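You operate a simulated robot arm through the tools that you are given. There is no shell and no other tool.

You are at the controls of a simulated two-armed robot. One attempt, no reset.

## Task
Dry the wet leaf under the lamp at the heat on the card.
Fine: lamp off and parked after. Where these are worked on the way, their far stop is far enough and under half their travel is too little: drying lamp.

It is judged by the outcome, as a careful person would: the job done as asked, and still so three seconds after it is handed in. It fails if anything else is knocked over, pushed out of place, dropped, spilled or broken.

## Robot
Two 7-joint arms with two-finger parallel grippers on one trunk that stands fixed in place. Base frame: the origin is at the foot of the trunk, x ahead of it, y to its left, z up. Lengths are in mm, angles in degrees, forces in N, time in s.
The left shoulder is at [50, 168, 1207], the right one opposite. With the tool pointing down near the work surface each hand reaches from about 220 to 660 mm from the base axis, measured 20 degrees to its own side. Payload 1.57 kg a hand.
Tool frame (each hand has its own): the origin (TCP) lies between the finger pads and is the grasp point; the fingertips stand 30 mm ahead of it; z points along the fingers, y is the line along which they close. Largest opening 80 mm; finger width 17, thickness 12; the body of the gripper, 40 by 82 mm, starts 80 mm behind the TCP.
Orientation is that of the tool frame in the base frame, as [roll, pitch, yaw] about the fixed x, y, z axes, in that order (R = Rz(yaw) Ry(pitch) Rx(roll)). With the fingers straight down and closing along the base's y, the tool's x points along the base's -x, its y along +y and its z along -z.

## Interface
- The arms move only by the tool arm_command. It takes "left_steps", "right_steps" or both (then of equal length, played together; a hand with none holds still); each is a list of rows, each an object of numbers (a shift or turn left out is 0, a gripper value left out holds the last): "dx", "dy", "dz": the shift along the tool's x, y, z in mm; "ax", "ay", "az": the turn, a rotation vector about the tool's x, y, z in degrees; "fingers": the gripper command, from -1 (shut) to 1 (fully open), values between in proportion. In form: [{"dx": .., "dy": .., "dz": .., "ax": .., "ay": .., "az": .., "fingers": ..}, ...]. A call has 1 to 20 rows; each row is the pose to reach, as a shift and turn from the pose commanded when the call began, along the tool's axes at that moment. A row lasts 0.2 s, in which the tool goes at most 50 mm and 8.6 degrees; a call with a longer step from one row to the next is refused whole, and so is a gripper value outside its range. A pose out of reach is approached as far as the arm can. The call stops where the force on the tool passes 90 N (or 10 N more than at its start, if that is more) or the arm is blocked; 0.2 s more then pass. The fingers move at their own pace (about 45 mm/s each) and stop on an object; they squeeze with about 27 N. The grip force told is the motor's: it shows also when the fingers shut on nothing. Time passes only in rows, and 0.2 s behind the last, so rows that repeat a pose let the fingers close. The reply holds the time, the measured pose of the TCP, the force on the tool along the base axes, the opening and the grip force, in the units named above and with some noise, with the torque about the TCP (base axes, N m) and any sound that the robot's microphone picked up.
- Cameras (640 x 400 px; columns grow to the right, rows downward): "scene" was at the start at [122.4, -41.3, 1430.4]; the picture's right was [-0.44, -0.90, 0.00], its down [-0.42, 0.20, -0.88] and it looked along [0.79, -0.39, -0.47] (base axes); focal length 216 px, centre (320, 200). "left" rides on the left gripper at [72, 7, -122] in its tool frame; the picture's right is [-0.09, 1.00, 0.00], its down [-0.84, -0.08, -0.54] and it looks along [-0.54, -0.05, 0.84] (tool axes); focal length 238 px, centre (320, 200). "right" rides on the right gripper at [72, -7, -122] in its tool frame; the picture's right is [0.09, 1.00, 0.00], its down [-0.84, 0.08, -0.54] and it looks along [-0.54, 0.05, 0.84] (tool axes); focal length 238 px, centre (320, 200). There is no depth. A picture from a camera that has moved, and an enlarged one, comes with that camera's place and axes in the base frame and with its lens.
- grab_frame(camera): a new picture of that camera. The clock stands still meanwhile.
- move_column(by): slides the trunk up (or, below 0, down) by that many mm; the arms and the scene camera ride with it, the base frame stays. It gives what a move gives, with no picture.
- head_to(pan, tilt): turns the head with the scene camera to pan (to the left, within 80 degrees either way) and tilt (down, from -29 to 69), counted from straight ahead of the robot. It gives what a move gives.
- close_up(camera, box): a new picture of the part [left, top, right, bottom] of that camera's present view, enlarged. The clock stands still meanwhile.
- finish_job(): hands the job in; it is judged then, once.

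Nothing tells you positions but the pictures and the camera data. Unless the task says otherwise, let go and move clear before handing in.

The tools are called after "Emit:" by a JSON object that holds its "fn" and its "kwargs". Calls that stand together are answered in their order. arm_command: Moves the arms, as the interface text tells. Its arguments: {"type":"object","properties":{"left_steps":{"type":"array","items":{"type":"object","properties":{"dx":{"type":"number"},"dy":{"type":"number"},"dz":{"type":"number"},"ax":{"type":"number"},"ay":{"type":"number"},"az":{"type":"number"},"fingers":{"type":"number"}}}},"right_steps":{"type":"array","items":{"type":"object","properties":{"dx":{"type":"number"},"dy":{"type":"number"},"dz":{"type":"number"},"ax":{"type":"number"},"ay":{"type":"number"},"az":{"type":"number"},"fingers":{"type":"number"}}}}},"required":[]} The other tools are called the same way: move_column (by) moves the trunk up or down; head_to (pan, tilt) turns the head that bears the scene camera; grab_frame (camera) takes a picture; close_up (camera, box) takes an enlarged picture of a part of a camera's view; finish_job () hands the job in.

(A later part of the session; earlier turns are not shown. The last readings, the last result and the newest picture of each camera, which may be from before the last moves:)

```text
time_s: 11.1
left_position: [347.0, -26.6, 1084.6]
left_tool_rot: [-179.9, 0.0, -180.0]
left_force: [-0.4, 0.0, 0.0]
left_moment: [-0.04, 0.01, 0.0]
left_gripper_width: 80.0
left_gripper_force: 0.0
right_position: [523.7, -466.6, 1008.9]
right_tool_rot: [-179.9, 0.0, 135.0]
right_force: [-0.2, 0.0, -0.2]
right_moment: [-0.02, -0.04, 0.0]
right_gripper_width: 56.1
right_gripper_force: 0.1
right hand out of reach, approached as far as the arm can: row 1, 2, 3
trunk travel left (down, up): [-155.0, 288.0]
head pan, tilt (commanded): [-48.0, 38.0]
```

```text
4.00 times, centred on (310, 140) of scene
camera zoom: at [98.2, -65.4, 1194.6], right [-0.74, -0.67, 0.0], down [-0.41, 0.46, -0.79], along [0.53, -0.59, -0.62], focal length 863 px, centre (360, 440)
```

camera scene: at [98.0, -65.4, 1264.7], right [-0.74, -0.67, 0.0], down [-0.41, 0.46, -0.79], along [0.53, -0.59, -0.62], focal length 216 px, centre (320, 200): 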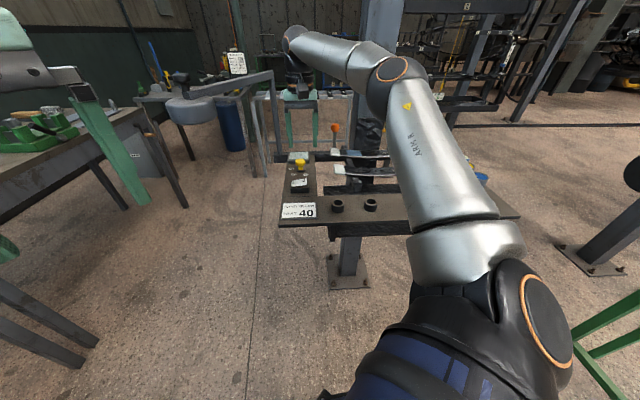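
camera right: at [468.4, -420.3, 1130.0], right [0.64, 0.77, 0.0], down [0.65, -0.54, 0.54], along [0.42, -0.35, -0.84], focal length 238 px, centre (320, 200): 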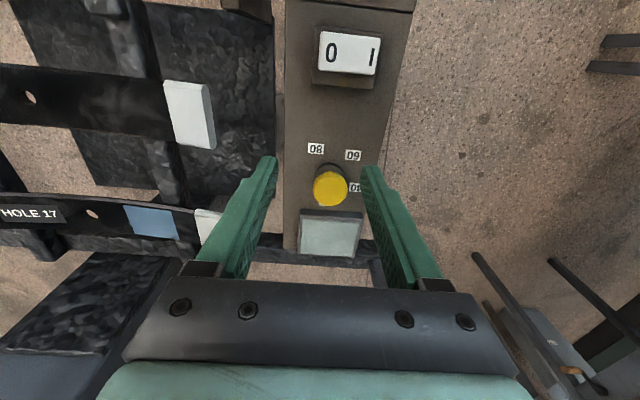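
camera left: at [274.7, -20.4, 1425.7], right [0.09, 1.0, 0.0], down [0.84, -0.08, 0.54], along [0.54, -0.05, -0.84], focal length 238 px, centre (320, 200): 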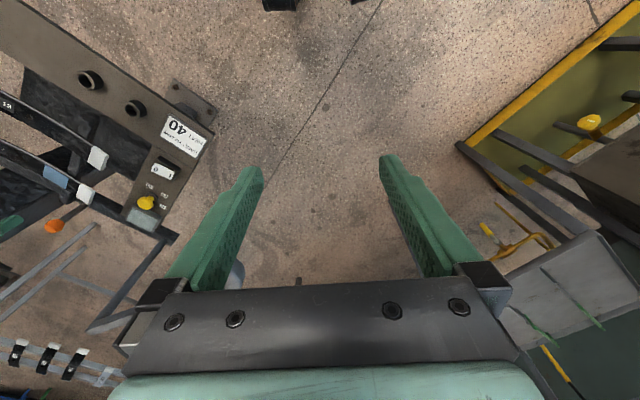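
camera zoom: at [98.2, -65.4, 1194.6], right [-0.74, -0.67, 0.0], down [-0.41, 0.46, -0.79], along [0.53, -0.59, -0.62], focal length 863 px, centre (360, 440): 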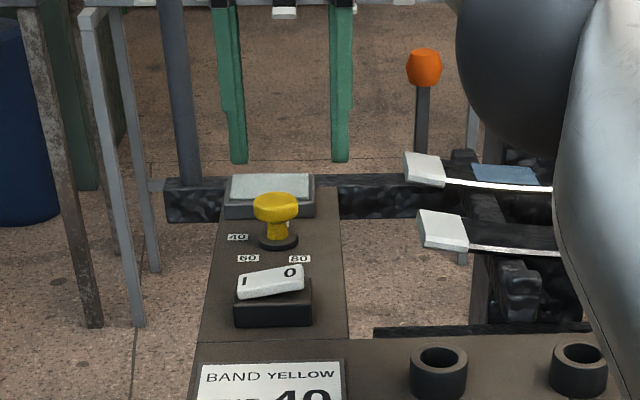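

The reach actually shrank with the trunk this low, so the limit isn't simply the trunk height. I'll check the whole arm's posture before moving on.

Emit:
{"fn": "grab_frame", "kwargs": {"camera": "scene"}}

Emit:
{"fn": "grab_frame", "kwargs": {"camera": "left"}}

```text
taken
camera scene: at [98.2, -65.4, 1194.6], right [-0.74, -0.67, 0.0], down [-0.41, 0.46, -0.79], along [0.53, -0.59, -0.62], focal length 216 px, centre (320, 200)
```

scene: 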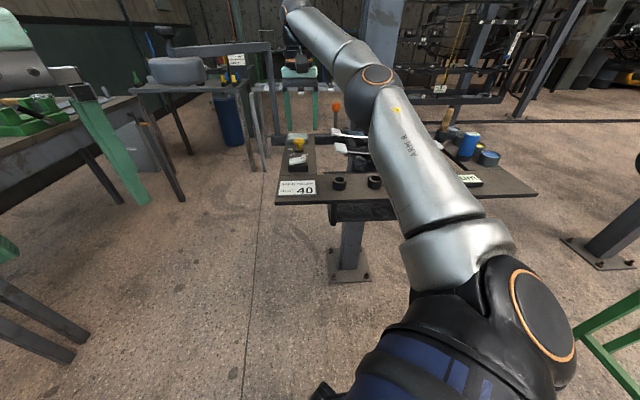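

```text
taken
camera left: at [275.1, -20.5, 1205.6], right [0.09, 1.0, 0.0], down [0.84, -0.08, 0.54], along [0.54, -0.05, -0.84], focal length 238 px, centre (320, 200)
```

left: 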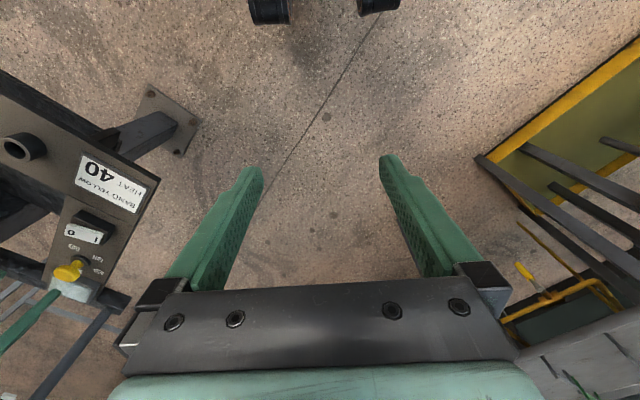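

The wrist sits well above the shoulder now, so the original trunk height was actually better and yaw seems to matter too. I'll go back up and test the reach with a slight outward tilt.

Emit:
{"fn": "move_column", "kwargs": {"by": 220}}

```text
time_s: 13.4
left_position: [346.8, -26.5, 1304.0]
left_tool_rot: [-179.9, -0.1, -180.0]
left_force: [0.3, 0.1, 0.8]
left_moment: [-0.01, -0.02, -0.04]
left_gripper_width: 80.0
left_gripper_force: 0.1
right_position: [524.7, -465.2, 1229.3]
right_tool_rot: [179.9, 0.1, 135.1]
right_force: [-0.2, 0.3, -0.4]
right_moment: [-0.01, -0.01, -0.03]
right_gripper_width: 55.9
right_gripper_force: 0.1
trunk travel left (down, up): [-375.0, 68.0]
head pan, tilt (commanded): [-48.0, 38.0]
```

I'll approach the point above the dial again, tilting the tool 12 degrees outward on the way down.

Emit:
{"fn": "arm_command", "kwargs": {"right_steps": [{"dz": 45, "ax": -0.7, "ay": -2.9}, {"dz": 90, "ax": -1.3, "ay": -5.8}, {"dx": -10, "dy": 3, "dz": 135, "ax": -2, "ay": -8.8}, {"dx": -22, "dy": 6, "dz": 175, "ax": -2.7, "ay": -11.7}, {"dx": -33, "dy": 9, "dz": 205, "ax": -2.7, "ay": -11.7}, {"dx": -44.3, "dy": 12, "dz": 229, "ax": -2.7, "ay": -11.7}, {"dx": -44.3, "dy": 12, "dz": 229, "ax": -2.7, "ay": -11.7}]}}

Emit:
{"fn": "grab_frame", "kwargs": {"camera": "right"}}

Emit:
{"fn": "close_up", "kwargs": {"camera": "scene", "box": [250, 140, 370, 240]}}

```text
time_s: 15.0
left_position: [347.4, -26.2, 1304.2]
left_tool_rot: [-179.8, 0.0, -179.9]
left_force: [0.9, -0.1, 0.0]
left_moment: [0.0, 0.03, -0.01]
left_gripper_width: 79.8
left_gripper_force: 0.2
right_position: [563.2, -487.8, 997.7]
right_tool_rot: [177.3, 11.8, 134.7]
right_force: [0.2, -0.1, 0.6]
right_moment: [-0.01, 0.03, 0.01]
right_gripper_width: 55.9
right_gripper_force: 0.1
trunk travel left (down, up): [-375.0, 68.0]
head pan, tilt (commanded): [-48.0, 38.0]
```

```text
taken
camera right: at [488.2, -430.3, 1102.2], right [0.64, 0.77, 0.03], down [0.53, -0.47, 0.7], along [0.56, -0.43, -0.71], focal length 238 px, centre (320, 200)
```

right: 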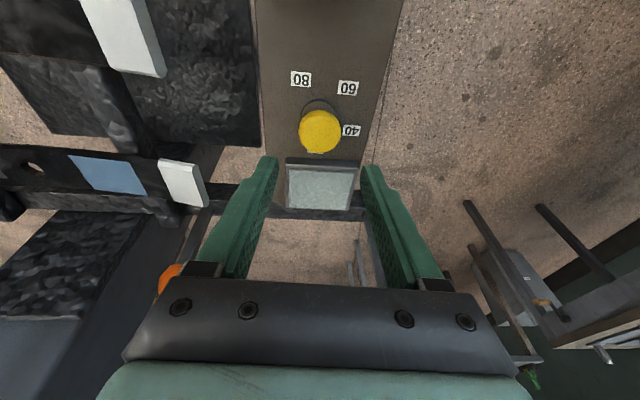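

```text
4.00 times, centred on (310, 190) of scene
camera zoom: at [97.9, -65.6, 1414.6], right [-0.74, -0.67, 0.0], down [-0.41, 0.46, -0.79], along [0.53, -0.59, -0.62], focal length 863 px, centre (360, 240)
```

zoom: 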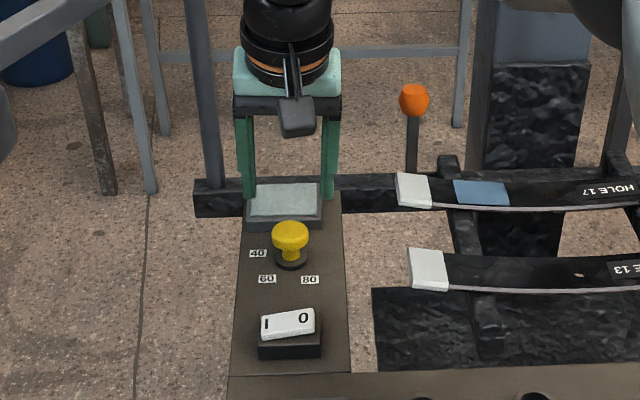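

The dial point is reachable with the tilt. I'll lower so that the fingers straddle the cap, then check before closing.

Emit:
{"fn": "arm_command", "kwargs": {"right_steps": [{"dx": 4.4, "dy": -0.8, "dz": 18.7}, {"dx": 8.7, "dy": -1.7, "dz": 37.5}, {"dx": 13, "dy": -2.5, "dz": 56.2}, {"dx": 13, "dy": -2.5, "dz": 56.2}]}}

Emit:
{"fn": "grab_frame", "kwargs": {"camera": "right"}}

Emit:
{"fn": "close_up", "kwargs": {"camera": "scene", "box": [270, 160, 350, 220]}}

Emit:
{"fn": "close_up", "kwargs": {"camera": "left", "box": [100, 160, 200, 240]}}

```text
time_s: 16.0
left_position: [347.0, -26.0, 1303.5]
left_tool_rot: [-180.0, 0.0, -179.9]
left_force: [-0.5, -0.9, 0.0]
left_moment: [0.0, 0.0, -0.02]
left_gripper_width: 79.8
left_gripper_force: 0.0
right_position: [560.4, -486.9, 941.5]
right_tool_rot: [177.2, 11.9, 134.7]
right_force: [-0.8, -0.4, 0.4]
right_moment: [-0.03, -0.02, -0.01]
right_gripper_width: 56.0
right_gripper_force: 0.1
trunk travel left (down, up): [-375.0, 68.0]
head pan, tilt (commanded): [-48.0, 38.0]
```

```text
taken
camera right: at [485.1, -429.1, 1045.6], right [0.64, 0.77, 0.03], down [0.53, -0.47, 0.71], along [0.56, -0.43, -0.71], focal length 238 px, centre (320, 200)
```

right: 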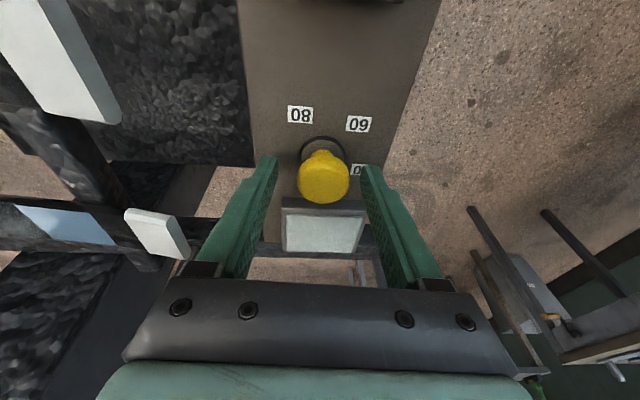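

```text
6.67 times, centred on (310, 190) of scene
camera zoom: at [98.0, -65.6, 1414.6], right [-0.74, -0.67, 0.0], down [-0.41, 0.46, -0.79], along [0.53, -0.59, -0.62], focal length 1439 px, centre (387, 267)
```

zoom: 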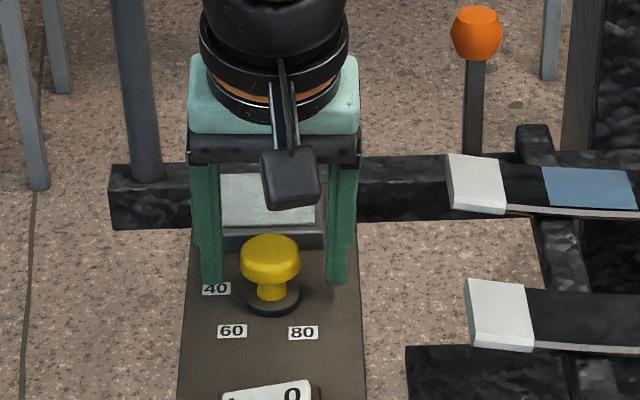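

```text
5.00 times, centred on (150, 200) of left
camera zoom: at [274.9, -20.7, 1425.7], right [0.09, 1.0, 0.0], down [0.84, -0.08, 0.54], along [0.54, -0.05, -0.84], focal length 1192 px, centre (1170, 200)
```

zoom: 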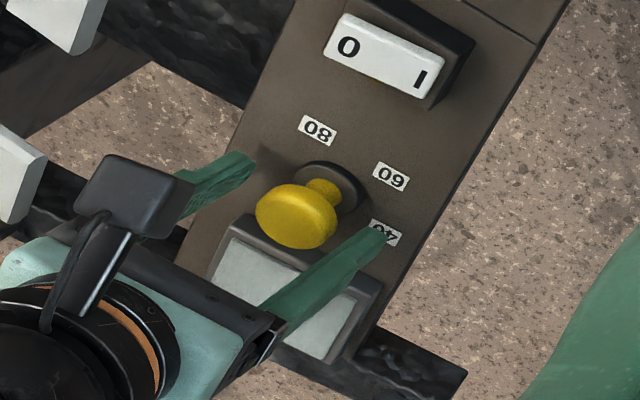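

The cap sits centred between the fingers. Closing now.

Emit:
{"fn": "arm_command", "kwargs": {"right_steps": [{"fingers": -1}, {"fingers": -1}, {"fingers": -1}, {"fingers": -1}]}}

Emit:
{"fn": "grab_frame", "kwargs": {"camera": "right"}}

```text
time_s: 17.0
left_position: [348.1, -26.6, 1303.9]
left_tool_rot: [-180.0, 0.0, -179.9]
left_force: [-0.3, 0.2, 0.1]
left_moment: [0.0, 0.01, -0.01]
left_gripper_width: 80.0
left_gripper_force: 0.1
right_position: [562.0, -485.4, 941.8]
right_tool_rot: [177.1, 11.8, 134.8]
right_force: [6.7, 7.0, -2.0]
right_moment: [0.16, -0.33, 0.06]
right_gripper_width: 33.6
right_gripper_force: 37.3
trunk travel left (down, up): [-375.0, 68.0]
head pan, tilt (commanded): [-48.0, 38.0]
```

```text
taken
camera right: at [486.3, -427.6, 1045.8], right [0.64, 0.77, 0.03], down [0.53, -0.47, 0.71], along [0.56, -0.43, -0.71], focal length 238 px, centre (320, 200)
```

right: 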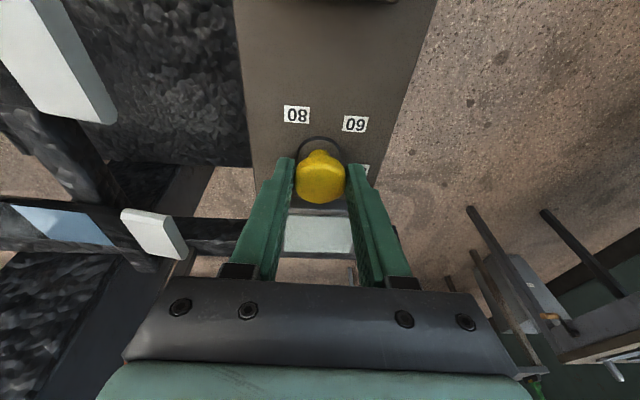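

The cap is gripped at 33.6 mm. Now I'll rotate it 70 degrees counter-clockwise, from 0 to 40.

Emit:
{"fn": "arm_command", "kwargs": {"right_steps": [{"dy": 1, "az": -7.8, "fingers": -1}, {"dy": 2, "az": -15.6, "fingers": -1}, {"dy": 2, "az": -23.4, "fingers": -1}, {"dy": 2, "az": -31.2, "fingers": -1}, {"dy": 2, "az": -39, "fingers": -1}, {"dy": 2, "az": -46.8, "fingers": -1}, {"dy": 2, "az": -54.6, "fingers": -1}, {"dy": 2, "az": -62.4, "fingers": -1}, {"dy": 2, "az": -70, "fingers": -1}, {"dy": 2, "az": -70, "fingers": -1}]}}

Emit:
{"fn": "grab_frame", "kwargs": {"camera": "right"}}

Emit:
{"fn": "close_up", "kwargs": {"camera": "scene", "box": [270, 160, 350, 220]}}

Emit:
{"fn": "close_up", "kwargs": {"camera": "left", "box": [100, 160, 200, 240]}}

```text
time_s: 19.2
left_position: [347.7, -26.7, 1304.1]
left_tool_rot: [-180.0, 0.0, -179.9]
left_force: [0.2, 0.4, 0.3]
left_moment: [-0.02, -0.02, -0.01]
left_gripper_width: 80.2
left_gripper_force: 0.1
right_position: [563.7, -486.2, 944.0]
right_tool_rot: [-169.8, 6.5, -154.3]
right_force: [2.1, 1.0, -0.3]
right_moment: [0.28, -0.66, 0.03]
right_gripper_width: 33.1
right_gripper_force: 40.9
right hand out of reach, approached as far as the arm can: row 7, 8
trunk travel left (down, up): [-375.0, 68.0]
head pan, tilt (commanded): [-48.0, 38.0]
```

```text
taken
camera right: at [479.0, -509.8, 1055.4], right [-0.49, 0.85, -0.19], down [0.62, 0.49, 0.61], along [0.61, 0.18, -0.77], focal length 238 px, centre (320, 200)
```

right: 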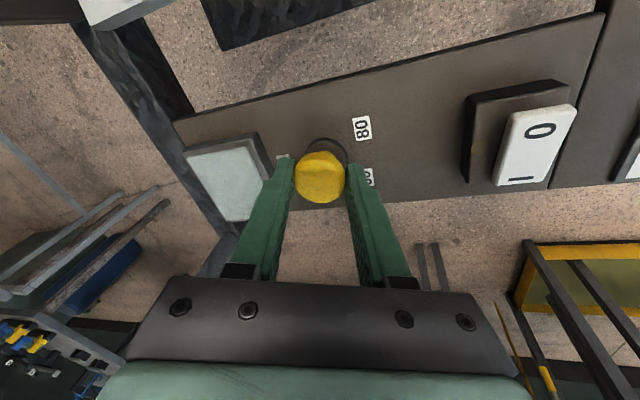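

```text
6.67 times, centred on (310, 190) of scene
camera zoom: at [98.2, -65.3, 1414.6], right [-0.74, -0.67, 0.0], down [-0.41, 0.46, -0.79], along [0.53, -0.59, -0.62], focal length 1439 px, centre (387, 267)
```

zoom: 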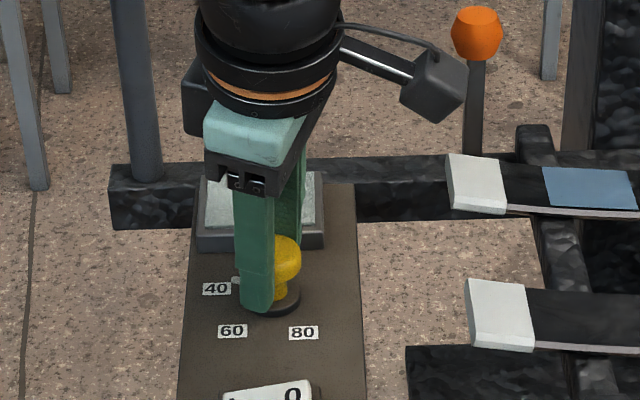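

```text
5.00 times, centred on (150, 200) of left
camera zoom: at [275.2, -20.4, 1425.6], right [0.09, 1.0, 0.0], down [0.84, -0.08, 0.54], along [0.54, -0.05, -0.84], focal length 1192 px, centre (1170, 200)
```

zoom: 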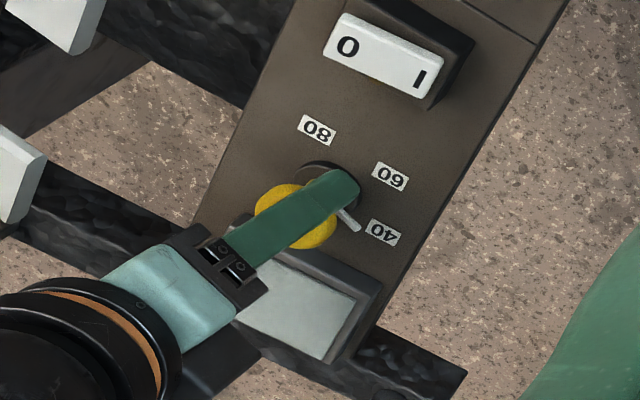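

The pointer now sits near 40. I'll open the fingers slightly, back out along the tool axis, and read the pointer.

Emit:
{"fn": "arm_command", "kwargs": {"right_steps": [{"fingers": 0.1}, {"fingers": 0.1}, {"fingers": 0.1}, {"dz": -20, "fingers": 0.1}, {"dz": -50, "fingers": 0.1}, {"dz": -90, "fingers": 0.1}, {"dz": -90, "fingers": 0.1}]}}

Emit:
{"fn": "grab_frame", "kwargs": {"camera": "right"}}

Emit:
{"fn": "close_up", "kwargs": {"camera": "scene", "box": [280, 180, 330, 215]}}

Emit:
{"fn": "close_up", "kwargs": {"camera": "left", "box": [125, 175, 185, 215]}}

```text
time_s: 20.8
left_position: [348.5, -26.1, 1303.2]
left_tool_rot: [-180.0, 0.0, -179.9]
left_force: [-0.5, 0.2, -0.1]
left_moment: [0.0, -0.01, 0.02]
left_gripper_width: 80.2
left_gripper_force: 0.0
right_position: [546.7, -476.8, 1030.2]
right_tool_rot: [-169.9, 6.5, -154.4]
right_force: [0.2, 0.9, -0.4]
right_moment: [0.03, 0.01, 0.0]
right_gripper_width: 44.0
right_gripper_force: 0.1
trunk travel left (down, up): [-375.0, 68.0]
head pan, tilt (commanded): [-48.0, 38.0]
```

```text
taken
camera right: at [464.5, -501.2, 1142.1], right [-0.49, 0.85, -0.18], down [0.62, 0.49, 0.61], along [0.61, 0.18, -0.77], focal length 238 px, centre (320, 200)
```

right: 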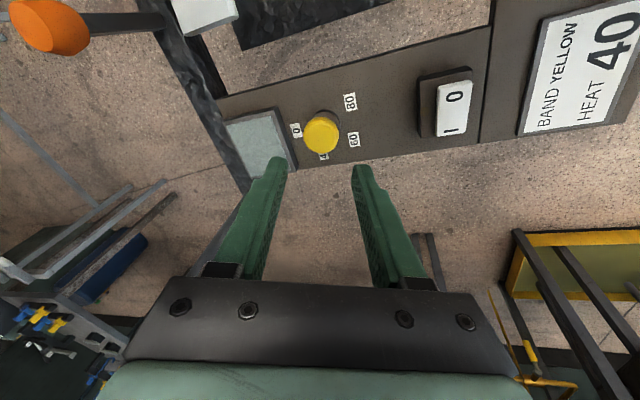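

```text
11.43 times, centred on (305, 198) of scene
camera zoom: at [98.5, -65.6, 1414.5], right [-0.74, -0.67, 0.0], down [-0.41, 0.46, -0.79], along [0.53, -0.59, -0.62], focal length 2467 px, centre (491, 229)
```

zoom: 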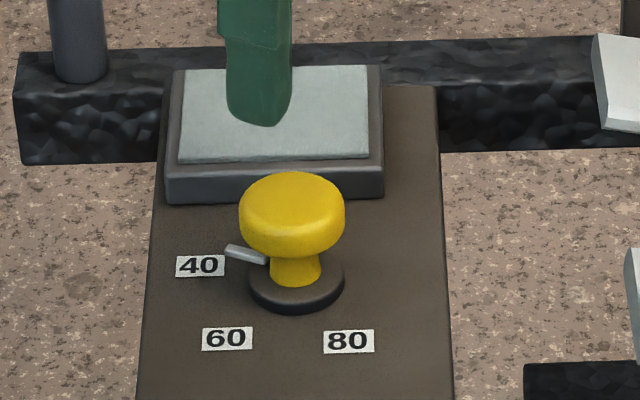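

```text
10.00 times, centred on (155, 195) of left
camera zoom: at [275.5, -20.7, 1425.5], right [0.09, 1.0, 0.0], down [0.84, -0.08, 0.54], along [0.54, -0.05, -0.84], focal length 2384 px, centre (1970, 250)
```

zoom: 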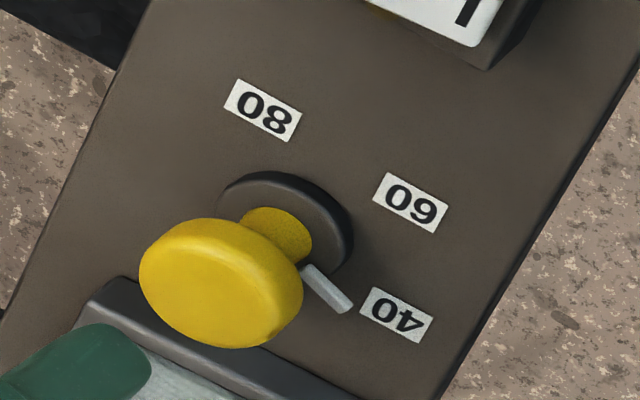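

The pointer is close to 40 but looks a few degrees short. I'll measure it from the right camera.

Emit:
{"fn": "close_up", "kwargs": {"camera": "right", "box": [280, 90, 370, 170]}}

```text
5.00 times, centred on (325, 130) of right
camera zoom: at [464.5, -501.2, 1142.1], right [-0.49, 0.85, -0.18], down [0.62, 0.49, 0.61], along [0.61, 0.18, -0.77], focal length 1192 px, centre (295, 550)
```

zoom: 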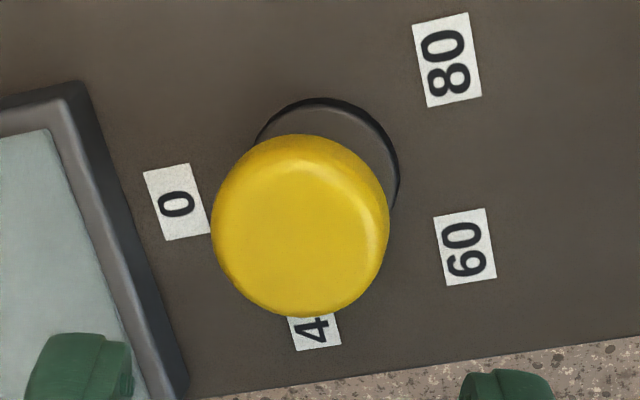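

I'll regrip with the wrist turned back 20 degrees and nudge the dial a further 13 degrees or so.

Emit:
{"fn": "arm_command", "kwargs": {"right_steps": [{"az": 8, "fingers": 0.15}, {"az": 16, "dz": 10, "fingers": 0.15}, {"az": 20, "dz": 40, "fingers": 0.15}, {"az": 20, "dz": 70, "fingers": 0.15}, {"az": 20, "dz": 90, "fingers": 0.15}, {"az": 20, "dz": 90, "fingers": 0.15}, {"az": 20, "dz": 90, "fingers": -1}, {"az": 20, "dz": 90, "fingers": -1}, {"az": 20, "dz": 90, "fingers": -1}, {"az": 20, "dz": 90, "fingers": -1}, {"az": 13, "dz": 90, "fingers": -1}, {"az": 7, "dz": 90, "fingers": -1}, {"az": 7, "dz": 90, "fingers": -1}]}}

Emit:
{"fn": "close_up", "kwargs": {"camera": "left", "box": [125, 175, 185, 215]}}

Emit:
{"fn": "close_up", "kwargs": {"camera": "scene", "box": [280, 180, 330, 215]}}

```text
time_s: 23.6
left_position: [345.9, -25.7, 1304.0]
left_tool_rot: [-179.8, -0.1, -179.9]
left_force: [0.9, -0.1, 0.4]
left_moment: [-0.01, 0.04, 0.01]
left_gripper_width: 80.1
left_gripper_force: 0.1
right_position: [561.9, -485.7, 943.9]
right_tool_rot: [-170.7, 7.7, -161.3]
right_force: [-3.0, 3.4, -5.0]
right_moment: [0.24, -0.66, 0.03]
right_gripper_width: 33.1
right_gripper_force: 41.1
right hand out of reach, approached as far as the arm can: row 12, 13
trunk travel left (down, up): [-375.0, 68.0]
head pan, tilt (commanded): [-48.0, 38.0]
```

```text
10.00 times, centred on (155, 195) of left
camera zoom: at [275.2, -20.6, 1425.6], right [0.09, 1.0, 0.0], down [0.84, -0.08, 0.54], along [0.54, -0.05, -0.84], focal length 2384 px, centre (1970, 250)
```

zoom: 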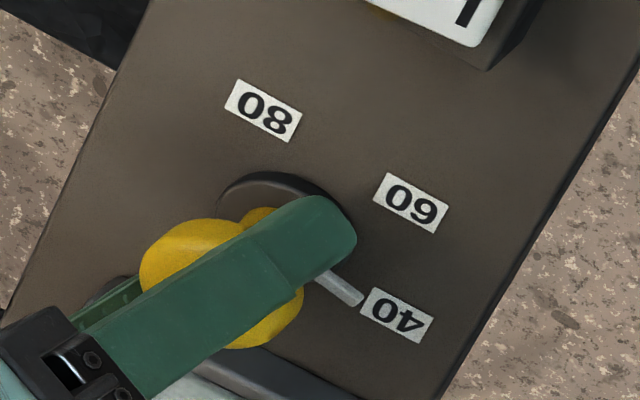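

```text
11.43 times, centred on (305, 198) of scene
camera zoom: at [98.3, -65.5, 1414.6], right [-0.74, -0.67, 0.0], down [-0.41, 0.46, -0.79], along [0.53, -0.59, -0.62], focal length 2467 px, centre (491, 229)
```

zoom: 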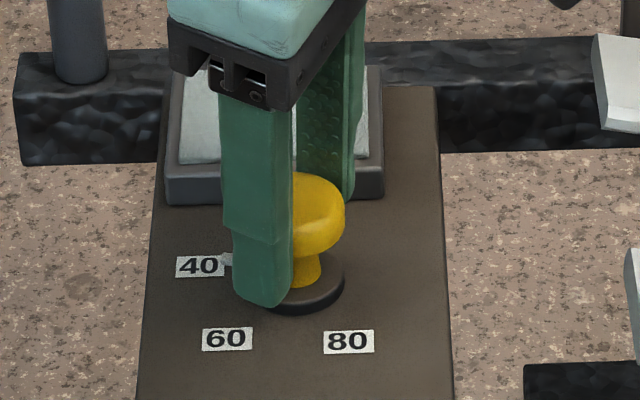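

The pointer now aims squarely at 40. I'll release gently and back away.

Emit:
{"fn": "arm_command", "kwargs": {"right_steps": [{"fingers": 0.1}, {"fingers": 0.1}, {"fingers": 0.1}, {"dz": -20, "fingers": 0.1}, {"dz": -50, "fingers": 0.1}, {"dz": -90, "fingers": 0.1}, {"dz": -130, "fingers": 0.1}, {"dz": -130, "fingers": 0.1}]}}

Emit:
{"fn": "close_up", "kwargs": {"camera": "left", "box": [125, 175, 185, 215]}}

Emit:
{"fn": "close_up", "kwargs": {"camera": "scene", "box": [280, 180, 330, 240]}}

Emit:
{"fn": "grab_frame", "kwargs": {"camera": "scene"}}

```text
time_s: 25.4
left_position: [347.5, -25.6, 1304.6]
left_tool_rot: [-180.0, -0.1, -179.9]
left_force: [-0.7, 0.6, 0.2]
left_moment: [0.0, 0.01, 0.0]
left_gripper_width: 80.0
left_gripper_force: 0.1
right_position: [535.5, -472.3, 1068.9]
right_tool_rot: [-170.6, 7.6, -161.4]
right_force: [0.0, 0.6, 0.0]
right_moment: [-0.02, -0.02, 0.02]
right_gripper_width: 43.8
right_gripper_force: 0.1
trunk travel left (down, up): [-375.0, 68.0]
head pan, tilt (commanded): [-48.0, 38.0]
```

```text
10.00 times, centred on (155, 195) of left
camera zoom: at [275.3, -20.7, 1425.5], right [0.09, 1.0, 0.0], down [0.84, -0.08, 0.54], along [0.54, -0.05, -0.84], focal length 2384 px, centre (1970, 250)
```

zoom: 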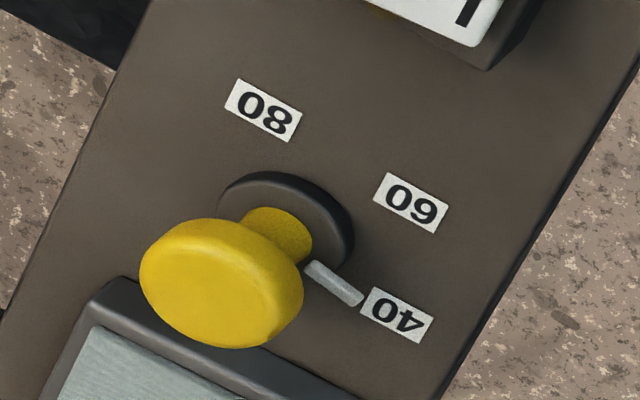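

```text
6.67 times, centred on (305, 210) of scene
camera zoom: at [98.4, -65.6, 1414.6], right [-0.74, -0.67, 0.0], down [-0.41, 0.46, -0.79], along [0.53, -0.59, -0.62], focal length 1439 px, centre (420, 133)
```

zoom: 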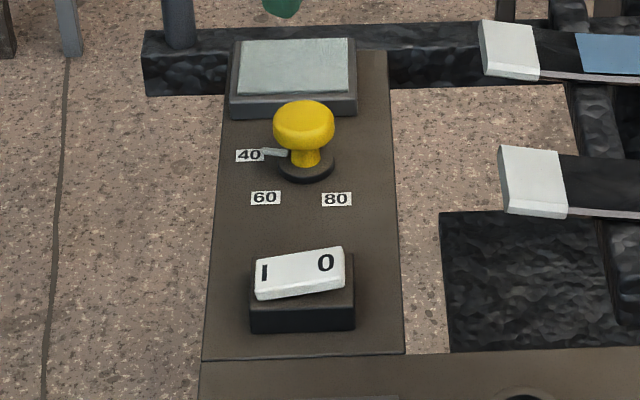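

```text
taken
camera scene: at [98.4, -65.6, 1414.6], right [-0.74, -0.67, 0.0], down [-0.41, 0.46, -0.79], along [0.53, -0.59, -0.62], focal length 216 px, centre (320, 200)
```

scene: 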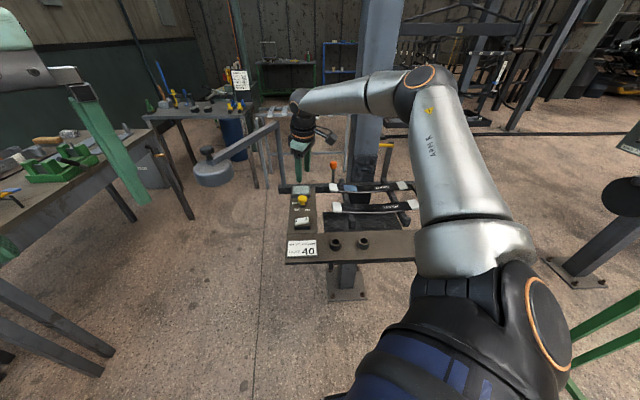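

The dial is set to 40 and nothing has lit yet. Next is the lamp. I'll raise the hand clear, respin the wrist, and raise the trunk for reach at the lamp's height.

Emit:
{"fn": "arm_command", "kwargs": {"right_steps": [{"dz": -37, "az": 8, "fingers": 0.4}, {"dz": -74, "az": 16, "fingers": 0.4}, {"dz": -111, "az": 24, "fingers": 0.4}, {"dz": -148, "az": 32, "fingers": 0.4}, {"dz": -185, "az": 40, "fingers": 0.4}, {"dz": -220, "az": 48, "fingers": 0.4}, {"dz": -220, "az": 48, "fingers": 0.4}]}}

Emit:
{"fn": "move_column", "kwargs": {"by": 60}}

Emit:
{"fn": "grab_frame", "kwargs": {"camera": "scene"}}

```text
time_s: 27.0
left_position: [346.8, -26.5, 1304.4]
left_tool_rot: [180.0, -0.1, -180.0]
left_force: [0.1, -0.1, 0.6]
left_moment: [0.03, 0.02, 0.0]
left_gripper_width: 80.1
left_gripper_force: 0.0
right_position: [500.1, -448.6, 1284.2]
right_tool_rot: [-179.6, 12.0, 149.9]
right_force: [-0.5, -0.2, -0.3]
right_moment: [-0.02, 0.02, 0.0]
right_gripper_width: 56.0
right_gripper_force: 0.1
trunk travel left (down, up): [-375.0, 68.0]
head pan, tilt (commanded): [-48.0, 38.0]
```

```text
time_s: 28.0
left_position: [348.1, -28.0, 1363.6]
left_tool_rot: [-179.9, -0.1, -179.9]
left_force: [-0.6, -0.4, 0.0]
left_moment: [-0.01, -0.02, -0.01]
left_gripper_width: 79.9
left_gripper_force: 0.1
right_position: [500.9, -449.6, 1344.5]
right_tool_rot: [-179.6, 12.0, 150.1]
right_force: [0.3, -0.2, 0.0]
right_moment: [-0.01, -0.02, -0.01]
right_gripper_width: 56.0
right_gripper_force: 0.1
trunk travel left (down, up): [-435.0, 8.0]
head pan, tilt (commanded): [-48.0, 38.0]
```

```text
taken
camera scene: at [98.4, -65.5, 1474.6], right [-0.74, -0.67, 0.0], down [-0.41, 0.46, -0.79], along [0.53, -0.59, -0.62], focal length 216 px, centre (320, 200)
```

scene: 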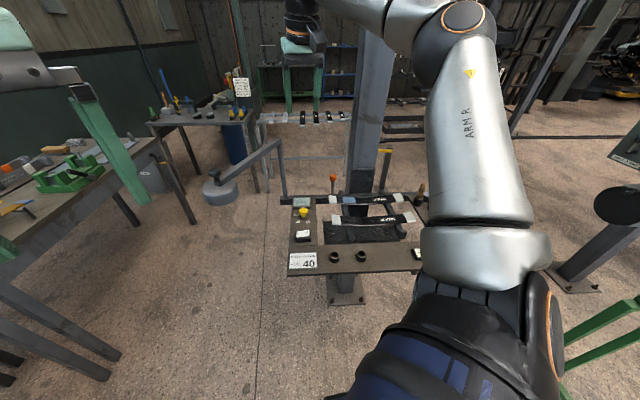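

The hand is now above and clear. I'll move to the pre-grasp pose near the lamp's knob, tilted 25 degrees outward.

Emit:
{"fn": "arm_command", "kwargs": {"right_steps": [{"dx": 11, "dy": 39.5, "dz": 8.7, "ay": -4}, {"dx": 22, "dy": 79, "dz": 17.5, "ay": -8}, {"dx": 33, "dy": 118.6, "dz": 26, "ay": -13}, {"dx": 44, "dy": 158, "dz": 35, "ay": -13}, {"dx": 55, "dy": 197.6, "dz": 43.7, "ay": -13}, {"dx": 65.7, "dy": 237.2, "dz": 52.5, "ay": -13}, {"dx": 65.7, "dy": 237.2, "dz": 52.5, "ay": -13}]}}

Emit:
{"fn": "head_to", "kwargs": {"pan": -30, "tilt": 32}}

Emit:
{"fn": "grab_frame", "kwargs": {"camera": "scene"}}

Emit:
{"fn": "grab_frame", "kwargs": {"camera": "right"}}

```text
time_s: 29.6
left_position: [347.5, -26.5, 1365.1]
left_tool_rot: [-180.0, -0.1, -179.8]
left_force: [-0.4, -0.7, 0.0]
left_moment: [-0.02, 0.0, 0.01]
left_gripper_width: 80.1
left_gripper_force: 0.1
right_position: [558.0, -239.7, 1275.9]
right_tool_rot: [-179.6, 25.0, 150.1]
right_force: [0.7, -1.4, 0.0]
right_moment: [-0.02, 0.0, -0.01]
right_gripper_width: 56.1
right_gripper_force: 0.2
right hand out of reach, approached as far as the arm can: row 6, 7
trunk travel left (down, up): [-435.0, 8.0]
head pan, tilt (commanded): [-48.0, 38.0]
```

```text
time_s: 30.4
left_position: [347.0, -26.2, 1364.4]
left_tool_rot: [-179.9, 0.0, -179.9]
left_force: [0.1, 0.0, -0.1]
left_moment: [0.03, -0.02, 0.02]
left_gripper_width: 80.1
left_gripper_force: 0.1
right_position: [558.1, -238.7, 1276.0]
right_tool_rot: [-179.6, 25.0, 150.1]
right_force: [0.2, -0.3, 0.1]
right_moment: [-0.02, -0.01, 0.03]
right_gripper_width: 56.1
right_gripper_force: 0.1
trunk travel left (down, up): [-435.0, 8.0]
head pan, tilt (commanded): [-30.0, 32.0]
```

```text
taken
camera scene: at [118.0, -46.1, 1483.8], right [-0.5, -0.87, 0.0], down [-0.46, 0.27, -0.85], along [0.73, -0.42, -0.53], focal length 216 px, centre (320, 200)
```

scene: 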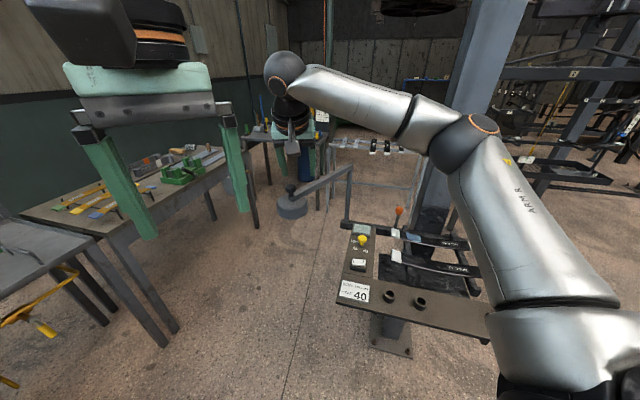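

```text
taken
camera right: at [454.1, -186.7, 1355.9], right [0.43, 0.9, -0.05], down [0.5, -0.19, 0.84], along [0.75, -0.38, -0.53], focal length 238 px, centre (320, 200)
```

right: 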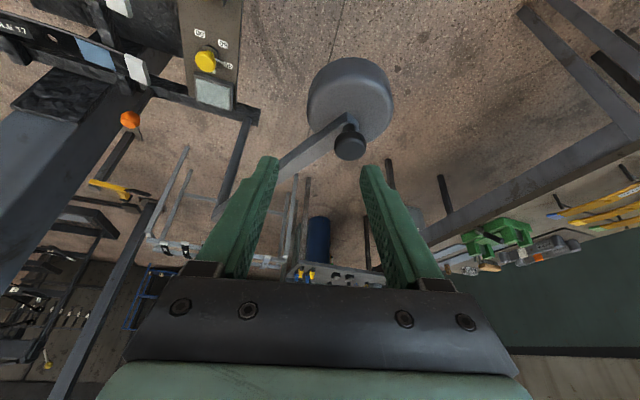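

That wrist direction runs into a joint limit near the parked lamp. I'll back off slightly and realign the tool with the arm's own plane.

Emit:
{"fn": "arm_command", "kwargs": {"right_steps": [{"dy": -11, "dz": -11, "ay": 5}, {"dy": -23, "dz": -22, "ay": 10}, {"dy": -23, "dz": -22, "ay": 10}]}}

Emit:
{"fn": "arm_command", "kwargs": {"right_steps": [{"ax": -1.8, "az": -6.8}, {"ax": -3.6, "az": -13.5}, {"ax": -5.4, "az": -20.3}, {"ax": -7.25, "az": -27.05}, {"ax": -7.25, "az": -27.05}]}}

```text
time_s: 31.2
left_position: [346.9, -27.3, 1364.2]
left_tool_rot: [-179.9, 0.0, -179.9]
left_force: [-0.4, -0.3, 0.0]
left_moment: [-0.02, -0.02, 0.0]
left_gripper_width: 79.9
left_gripper_force: 0.1
right_position: [538.8, -255.0, 1297.3]
right_tool_rot: [-179.7, 15.1, 150.0]
right_force: [0.7, 0.5, -0.4]
right_moment: [-0.01, -0.02, 0.02]
right_gripper_width: 55.9
right_gripper_force: 0.0
trunk travel left (down, up): [-435.0, 8.0]
head pan, tilt (commanded): [-30.0, 32.0]
```

```text
time_s: 32.4
left_position: [347.3, -26.8, 1364.6]
left_tool_rot: [-180.0, 0.0, -179.9]
left_force: [0.1, 0.1, 1.0]
left_moment: [-0.04, -0.01, -0.01]
left_gripper_width: 80.0
left_gripper_force: 0.0
right_position: [540.2, -255.1, 1296.2]
right_tool_rot: [-179.5, 14.8, 178.2]
right_force: [0.4, -0.1, 0.0]
right_moment: [0.01, 0.02, 0.0]
right_gripper_width: 56.0
right_gripper_force: 0.0
trunk travel left (down, up): [-435.0, 8.0]
head pan, tilt (commanded): [-30.0, 32.0]
```

The tool now points along the arm's plane with a 15 degree tilt. Next I'll move to just above the lamp's knob.

Emit:
{"fn": "arm_command", "kwargs": {"right_steps": [{"dx": -19, "dy": 10, "dz": 16, "fingers": 0.5}, {"dx": -38.3, "dy": 20.1, "dz": 32, "fingers": 0.5}, {"dx": -38.3, "dy": 20.1, "dz": 32, "fingers": 0.5}]}}

Emit:
{"fn": "grab_frame", "kwargs": {"camera": "right"}}

Emit:
{"fn": "grab_frame", "kwargs": {"camera": "scene"}}

```text
time_s: 33.2
left_position: [346.9, -26.5, 1364.4]
left_tool_rot: [-179.8, 0.0, -179.9]
left_force: [0.3, -0.9, 0.5]
left_moment: [0.0, 0.05, 0.03]
left_gripper_width: 80.1
left_gripper_force: 0.2
right_position: [570.0, -248.5, 1274.3]
right_tool_rot: [-179.6, 15.0, 178.1]
right_force: [0.0, -0.8, 0.4]
right_moment: [0.01, 0.04, 0.0]
right_gripper_width: 60.0
right_gripper_force: 0.0
right hand out of reach, approached as far as the arm can: row 2, 3
trunk travel left (down, up): [-435.0, 8.0]
head pan, tilt (commanded): [-30.0, 32.0]
```

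```text
taken
camera right: at [469.0, -251.7, 1372.9], right [-0.05, 1.0, -0.03], down [0.67, 0.06, 0.74], along [0.74, 0.02, -0.67], focal length 238 px, centre (320, 200)
```

right: 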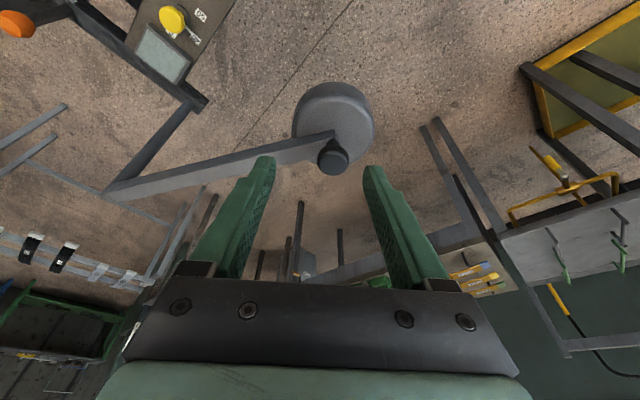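

```text
taken
camera scene: at [118.3, -45.8, 1483.8], right [-0.5, -0.87, 0.0], down [-0.46, 0.26, -0.85], along [0.73, -0.42, -0.53], focal length 216 px, centre (320, 200)
```

scene: 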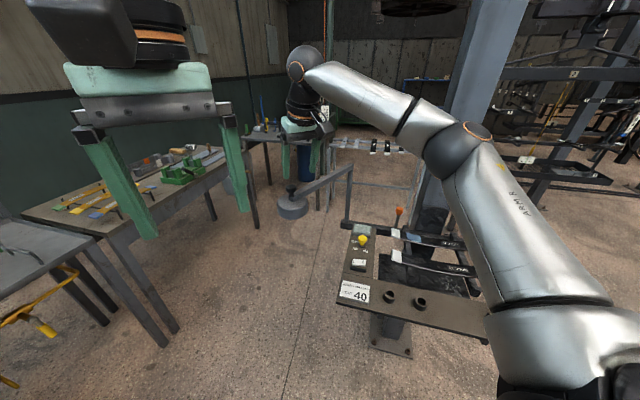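

The arm stops about 17 mm short up here. I'll come down on the near side of the knob first, then slide forward so that the cap enters between the open fingers.

Emit:
{"fn": "arm_command", "kwargs": {"right_steps": [{"dx": 8, "dy": 4, "dz": 21, "fingers": 0.75}, {"dx": 16, "dy": 8, "dz": 42, "fingers": 0.75}, {"dx": 24.2, "dy": 11.3, "dz": 62.9, "fingers": 0.75}, {"dx": 24.2, "dy": 11.3, "dz": 62.9, "fingers": 0.75}]}}

Emit:
{"fn": "grab_frame", "kwargs": {"camera": "right"}}

Emit:
{"fn": "close_up", "kwargs": {"camera": "scene", "box": [230, 90, 390, 230]}}

```text
time_s: 34.2
left_position: [346.9, -27.1, 1363.8]
left_tool_rot: [-180.0, 0.1, -179.9]
left_force: [-0.9, 0.1, -0.5]
left_moment: [0.01, -0.01, -0.02]
left_gripper_width: 80.4
left_gripper_force: 0.0
right_position: [561.0, -239.0, 1205.2]
right_tool_rot: [-179.7, 14.7, 178.0]
right_force: [0.0, 0.4, -0.2]
right_moment: [0.0, -0.03, 0.0]
right_gripper_width: 69.9
right_gripper_force: 0.1
trunk travel left (down, up): [-435.0, 8.0]
head pan, tilt (commanded): [-30.0, 32.0]
```

```text
taken
camera right: at [461.0, -241.5, 1304.9], right [-0.05, 1.0, -0.03], down [0.67, 0.06, 0.74], along [0.74, 0.02, -0.67], focal length 238 px, centre (320, 200)
```

right: 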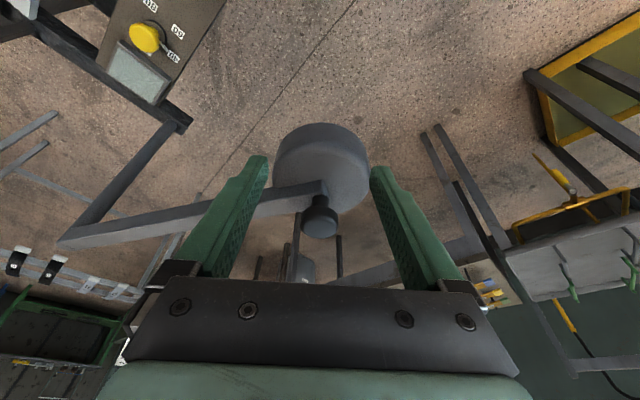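

```text
2.86 times, centred on (310, 160) of scene
camera zoom: at [117.9, -46.0, 1483.8], right [-0.5, -0.87, 0.0], down [-0.46, 0.26, -0.85], along [0.73, -0.42, -0.53], focal length 617 px, centre (349, 314)
```

zoom: 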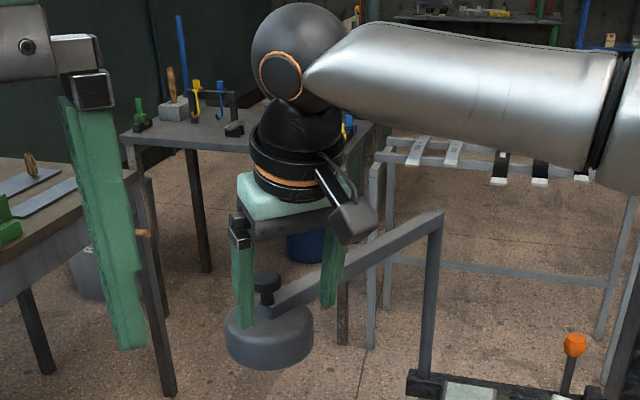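

The knob is now ahead, between the open fingers, and the fingertips would pass just above the arm bar. I'll rise a few mm for clearance and slide forward.

Emit:
{"fn": "arm_command", "kwargs": {"right_steps": [{"dx": -1.5, "dz": -5.6}, {"dx": -20.8, "dy": 1.6, "dz": -0.5}, {"dx": -33, "dy": 2.5, "dz": 2.7}, {"dx": -43, "dy": 3.3, "dz": 5.4}, {"dx": -43, "dy": 3.3, "dz": 5.4}]}}

Emit:
{"fn": "grab_frame", "kwargs": {"camera": "right"}}

Emit:
{"fn": "close_up", "kwargs": {"camera": "scene", "box": [250, 110, 370, 220]}}

```text
time_s: 35.4
left_position: [346.6, -26.4, 1363.9]
left_tool_rot: [-179.9, 0.0, -179.9]
left_force: [0.3, -0.3, 0.0]
left_moment: [-0.02, 0.0, 0.01]
left_gripper_width: 79.9
left_gripper_force: 0.0
right_position: [587.5, -243.0, 1209.6]
right_tool_rot: [-179.8, 14.9, 178.1]
right_force: [-0.7, -0.7, -0.8]
right_moment: [0.01, 0.01, -0.01]
right_gripper_width: 70.4
right_gripper_force: 0.1
right hand out of reach, approached as far as the arm can: row 3, 4, 5
trunk travel left (down, up): [-435.0, 8.0]
head pan, tilt (commanded): [-30.0, 32.0]
```

```text
taken
camera right: at [486.6, -247.0, 1309.1], right [-0.05, 1.0, -0.03], down [0.67, 0.06, 0.74], along [0.74, 0.02, -0.67], focal length 238 px, centre (320, 200)
```

right: 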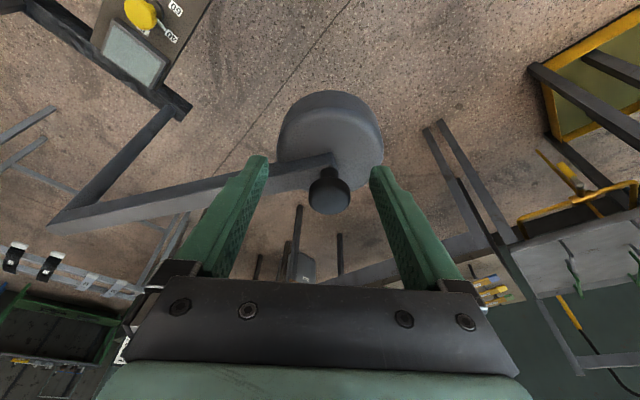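

```text
3.64 times, centred on (310, 165) of scene
camera zoom: at [117.8, -46.2, 1483.8], right [-0.5, -0.87, 0.0], down [-0.46, 0.27, -0.85], along [0.73, -0.42, -0.53], focal length 785 px, centre (356, 327)
```

zoom: 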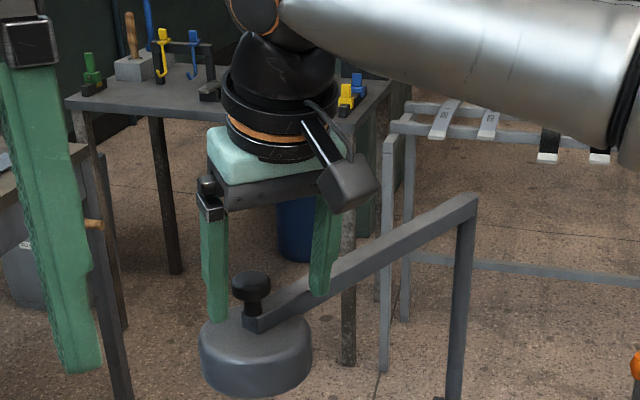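

The hand is still 17 mm short. More outward tilt should give the reach, so I'll tilt another 12 degrees and slide on.

Emit:
{"fn": "arm_command", "kwargs": {"right_steps": [{"dx": 3, "ay": -6}, {"dx": 3, "ay": -12}, {"dx": -8, "dy": 3, "dz": 2, "ay": -12}, {"dx": -16, "dy": 6, "dz": 4, "ay": -12}, {"dx": -16, "dy": 6, "dz": 4, "ay": -12}]}}

Emit:
{"fn": "grab_frame", "kwargs": {"camera": "right"}}

Emit:
{"fn": "close_up", "kwargs": {"camera": "scene", "box": [250, 110, 370, 220]}}

```text
time_s: 36.6
left_position: [347.0, -27.3, 1363.5]
left_tool_rot: [-179.9, 0.0, -180.0]
left_force: [0.5, 0.2, -1.1]
left_moment: [0.03, 0.0, 0.03]
left_gripper_width: 79.5
left_gripper_force: 0.0
right_position: [605.1, -238.0, 1210.0]
right_tool_rot: [-179.6, 26.8, 178.3]
right_force: [1.1, -0.4, 0.6]
right_moment: [0.0, 0.01, 0.01]
right_gripper_width: 70.0
right_gripper_force: 0.1
trunk travel left (down, up): [-435.0, 8.0]
head pan, tilt (commanded): [-30.0, 32.0]
```

```text
taken
camera right: at [485.9, -240.3, 1286.3], right [-0.05, 1.0, -0.05], down [0.5, 0.07, 0.86], along [0.86, 0.02, -0.51], focal length 238 px, centre (320, 200)
```

right: 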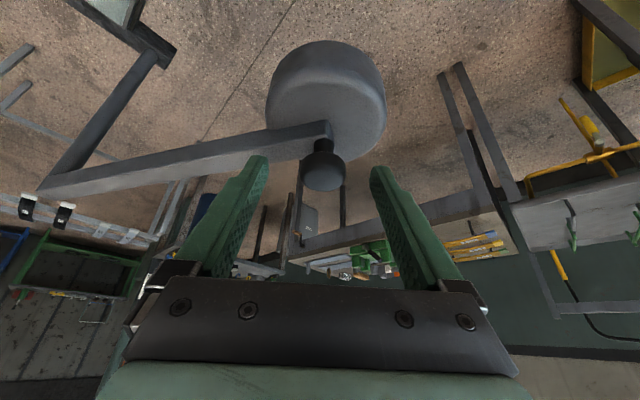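

```text
3.64 times, centred on (310, 165) of scene
camera zoom: at [118.0, -46.1, 1483.8], right [-0.5, -0.87, 0.0], down [-0.46, 0.27, -0.85], along [0.73, -0.42, -0.53], focal length 785 px, centre (356, 327)
```

zoom: 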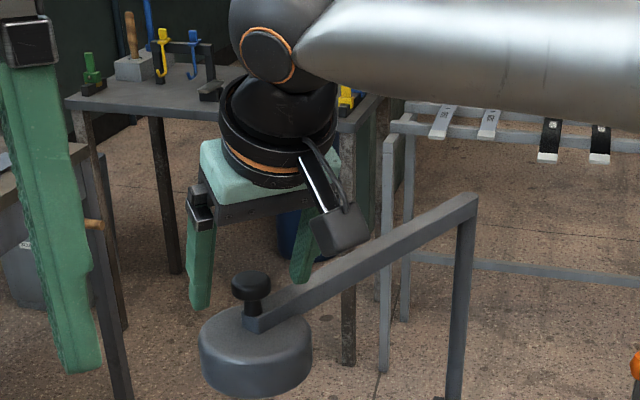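

The cap at about (609, -237, 1195) is now between the fingers. Closing on it.

Emit:
{"fn": "arm_command", "kwargs": {"right_steps": [{"fingers": -1}, {"fingers": -1}, {"fingers": -1}, {"fingers": -1}, {"fingers": -1}]}}

Emit:
{"fn": "grab_frame", "kwargs": {"camera": "right"}}

Emit:
{"fn": "close_up", "kwargs": {"camera": "scene", "box": [250, 110, 370, 220]}}

```text
time_s: 37.8
left_position: [346.9, -26.5, 1365.0]
left_tool_rot: [-179.8, 0.0, -179.9]
left_force: [-0.2, -0.7, -0.2]
left_moment: [0.03, -0.02, 0.0]
left_gripper_width: 79.8
left_gripper_force: 0.1
right_position: [605.3, -236.6, 1210.3]
right_tool_rot: [-179.5, 26.8, 178.2]
right_force: [-0.8, 4.1, -0.8]
right_moment: [0.15, 0.02, 0.04]
right_gripper_width: 29.3
right_gripper_force: 37.9
trunk travel left (down, up): [-435.0, 8.0]
head pan, tilt (commanded): [-30.0, 32.0]
```

```text
taken
camera right: at [485.5, -239.1, 1286.4], right [-0.05, 1.0, -0.05], down [0.5, 0.07, 0.86], along [0.86, 0.02, -0.51], focal length 238 px, centre (320, 200)
```

right: 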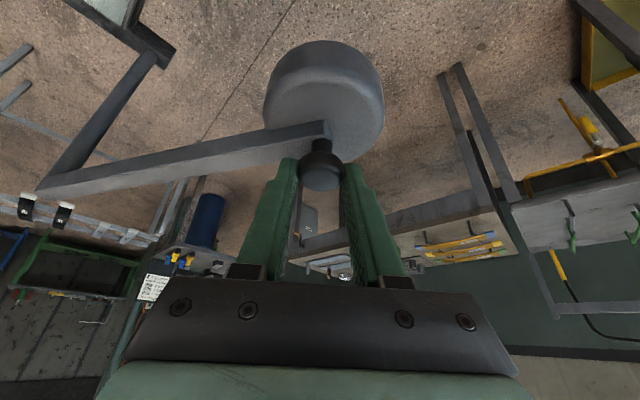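

```text
3.64 times, centred on (310, 165) of scene
camera zoom: at [117.8, -45.3, 1483.9], right [-0.5, -0.87, 0.0], down [-0.46, 0.26, -0.85], along [0.73, -0.42, -0.53], focal length 785 px, centre (356, 327)
```

zoom: 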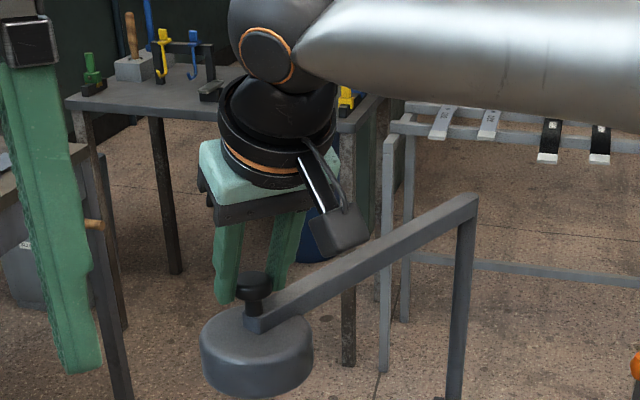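

The knob is gripped at 29 mm. I'll start drawing the lamp along its arc, first a short stretch to check the radius.

Emit:
{"fn": "arm_command", "kwargs": {"right_steps": [{"dx": 16.4, "dy": -8, "dz": -8.3, "fingers": -1}, {"dx": 33.2, "dy": -17.5, "dz": -16.8, "fingers": -1}, {"dx": 49.2, "dy": -28.2, "dz": -24.9, "fingers": -1}, {"dx": 64.7, "dy": -40.2, "dz": -32.7, "fingers": -1}]}}

Emit:
{"fn": "grab_frame", "kwargs": {"camera": "right"}}

Emit:
{"fn": "close_up", "kwargs": {"camera": "scene", "box": [230, 90, 410, 250]}}

```text
time_s: 38.8
left_position: [346.3, -25.2, 1363.6]
left_tool_rot: [-179.9, 0.1, -179.9]
left_force: [-0.1, 0.0, 1.3]
left_moment: [0.02, 0.04, 0.03]
left_gripper_width: 79.7
left_gripper_force: 0.1
right_position: [529.2, -275.0, 1211.1]
right_tool_rot: [-179.5, 26.7, 178.1]
right_force: [-6.6, 9.6, -3.9]
right_moment: [0.13, 0.12, 0.24]
right_gripper_width: 29.3
right_gripper_force: 38.3
trunk travel left (down, up): [-435.0, 8.0]
head pan, tilt (commanded): [-30.0, 32.0]
```

```text
taken
camera right: at [410.0, -277.5, 1286.7], right [-0.05, 1.0, -0.05], down [0.51, 0.07, 0.86], along [0.86, 0.02, -0.51], focal length 238 px, centre (320, 200)
```

right: 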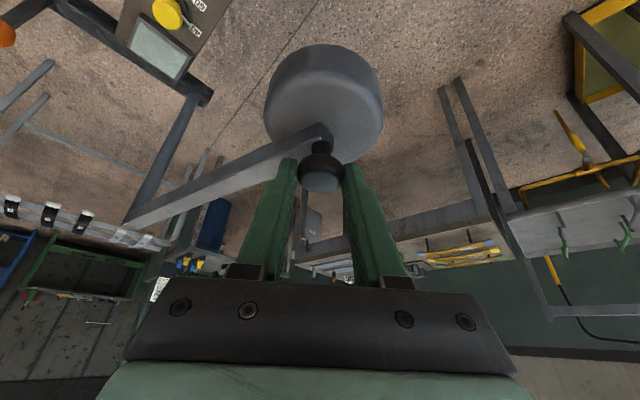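

```text
2.50 times, centred on (320, 170) of scene
camera zoom: at [117.2, -45.1, 1483.9], right [-0.5, -0.87, 0.0], down [-0.46, 0.26, -0.85], along [0.73, -0.42, -0.53], focal length 540 px, centre (320, 275)
```

zoom: 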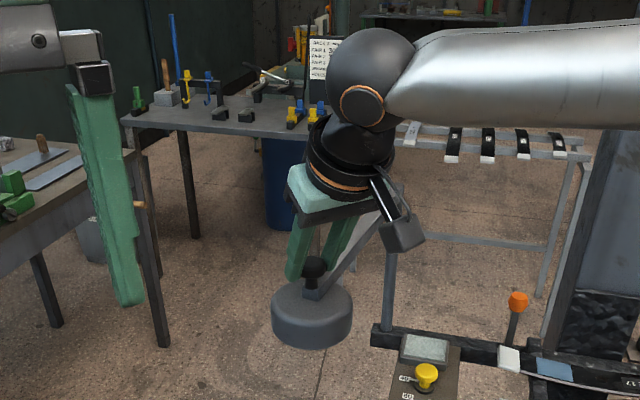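

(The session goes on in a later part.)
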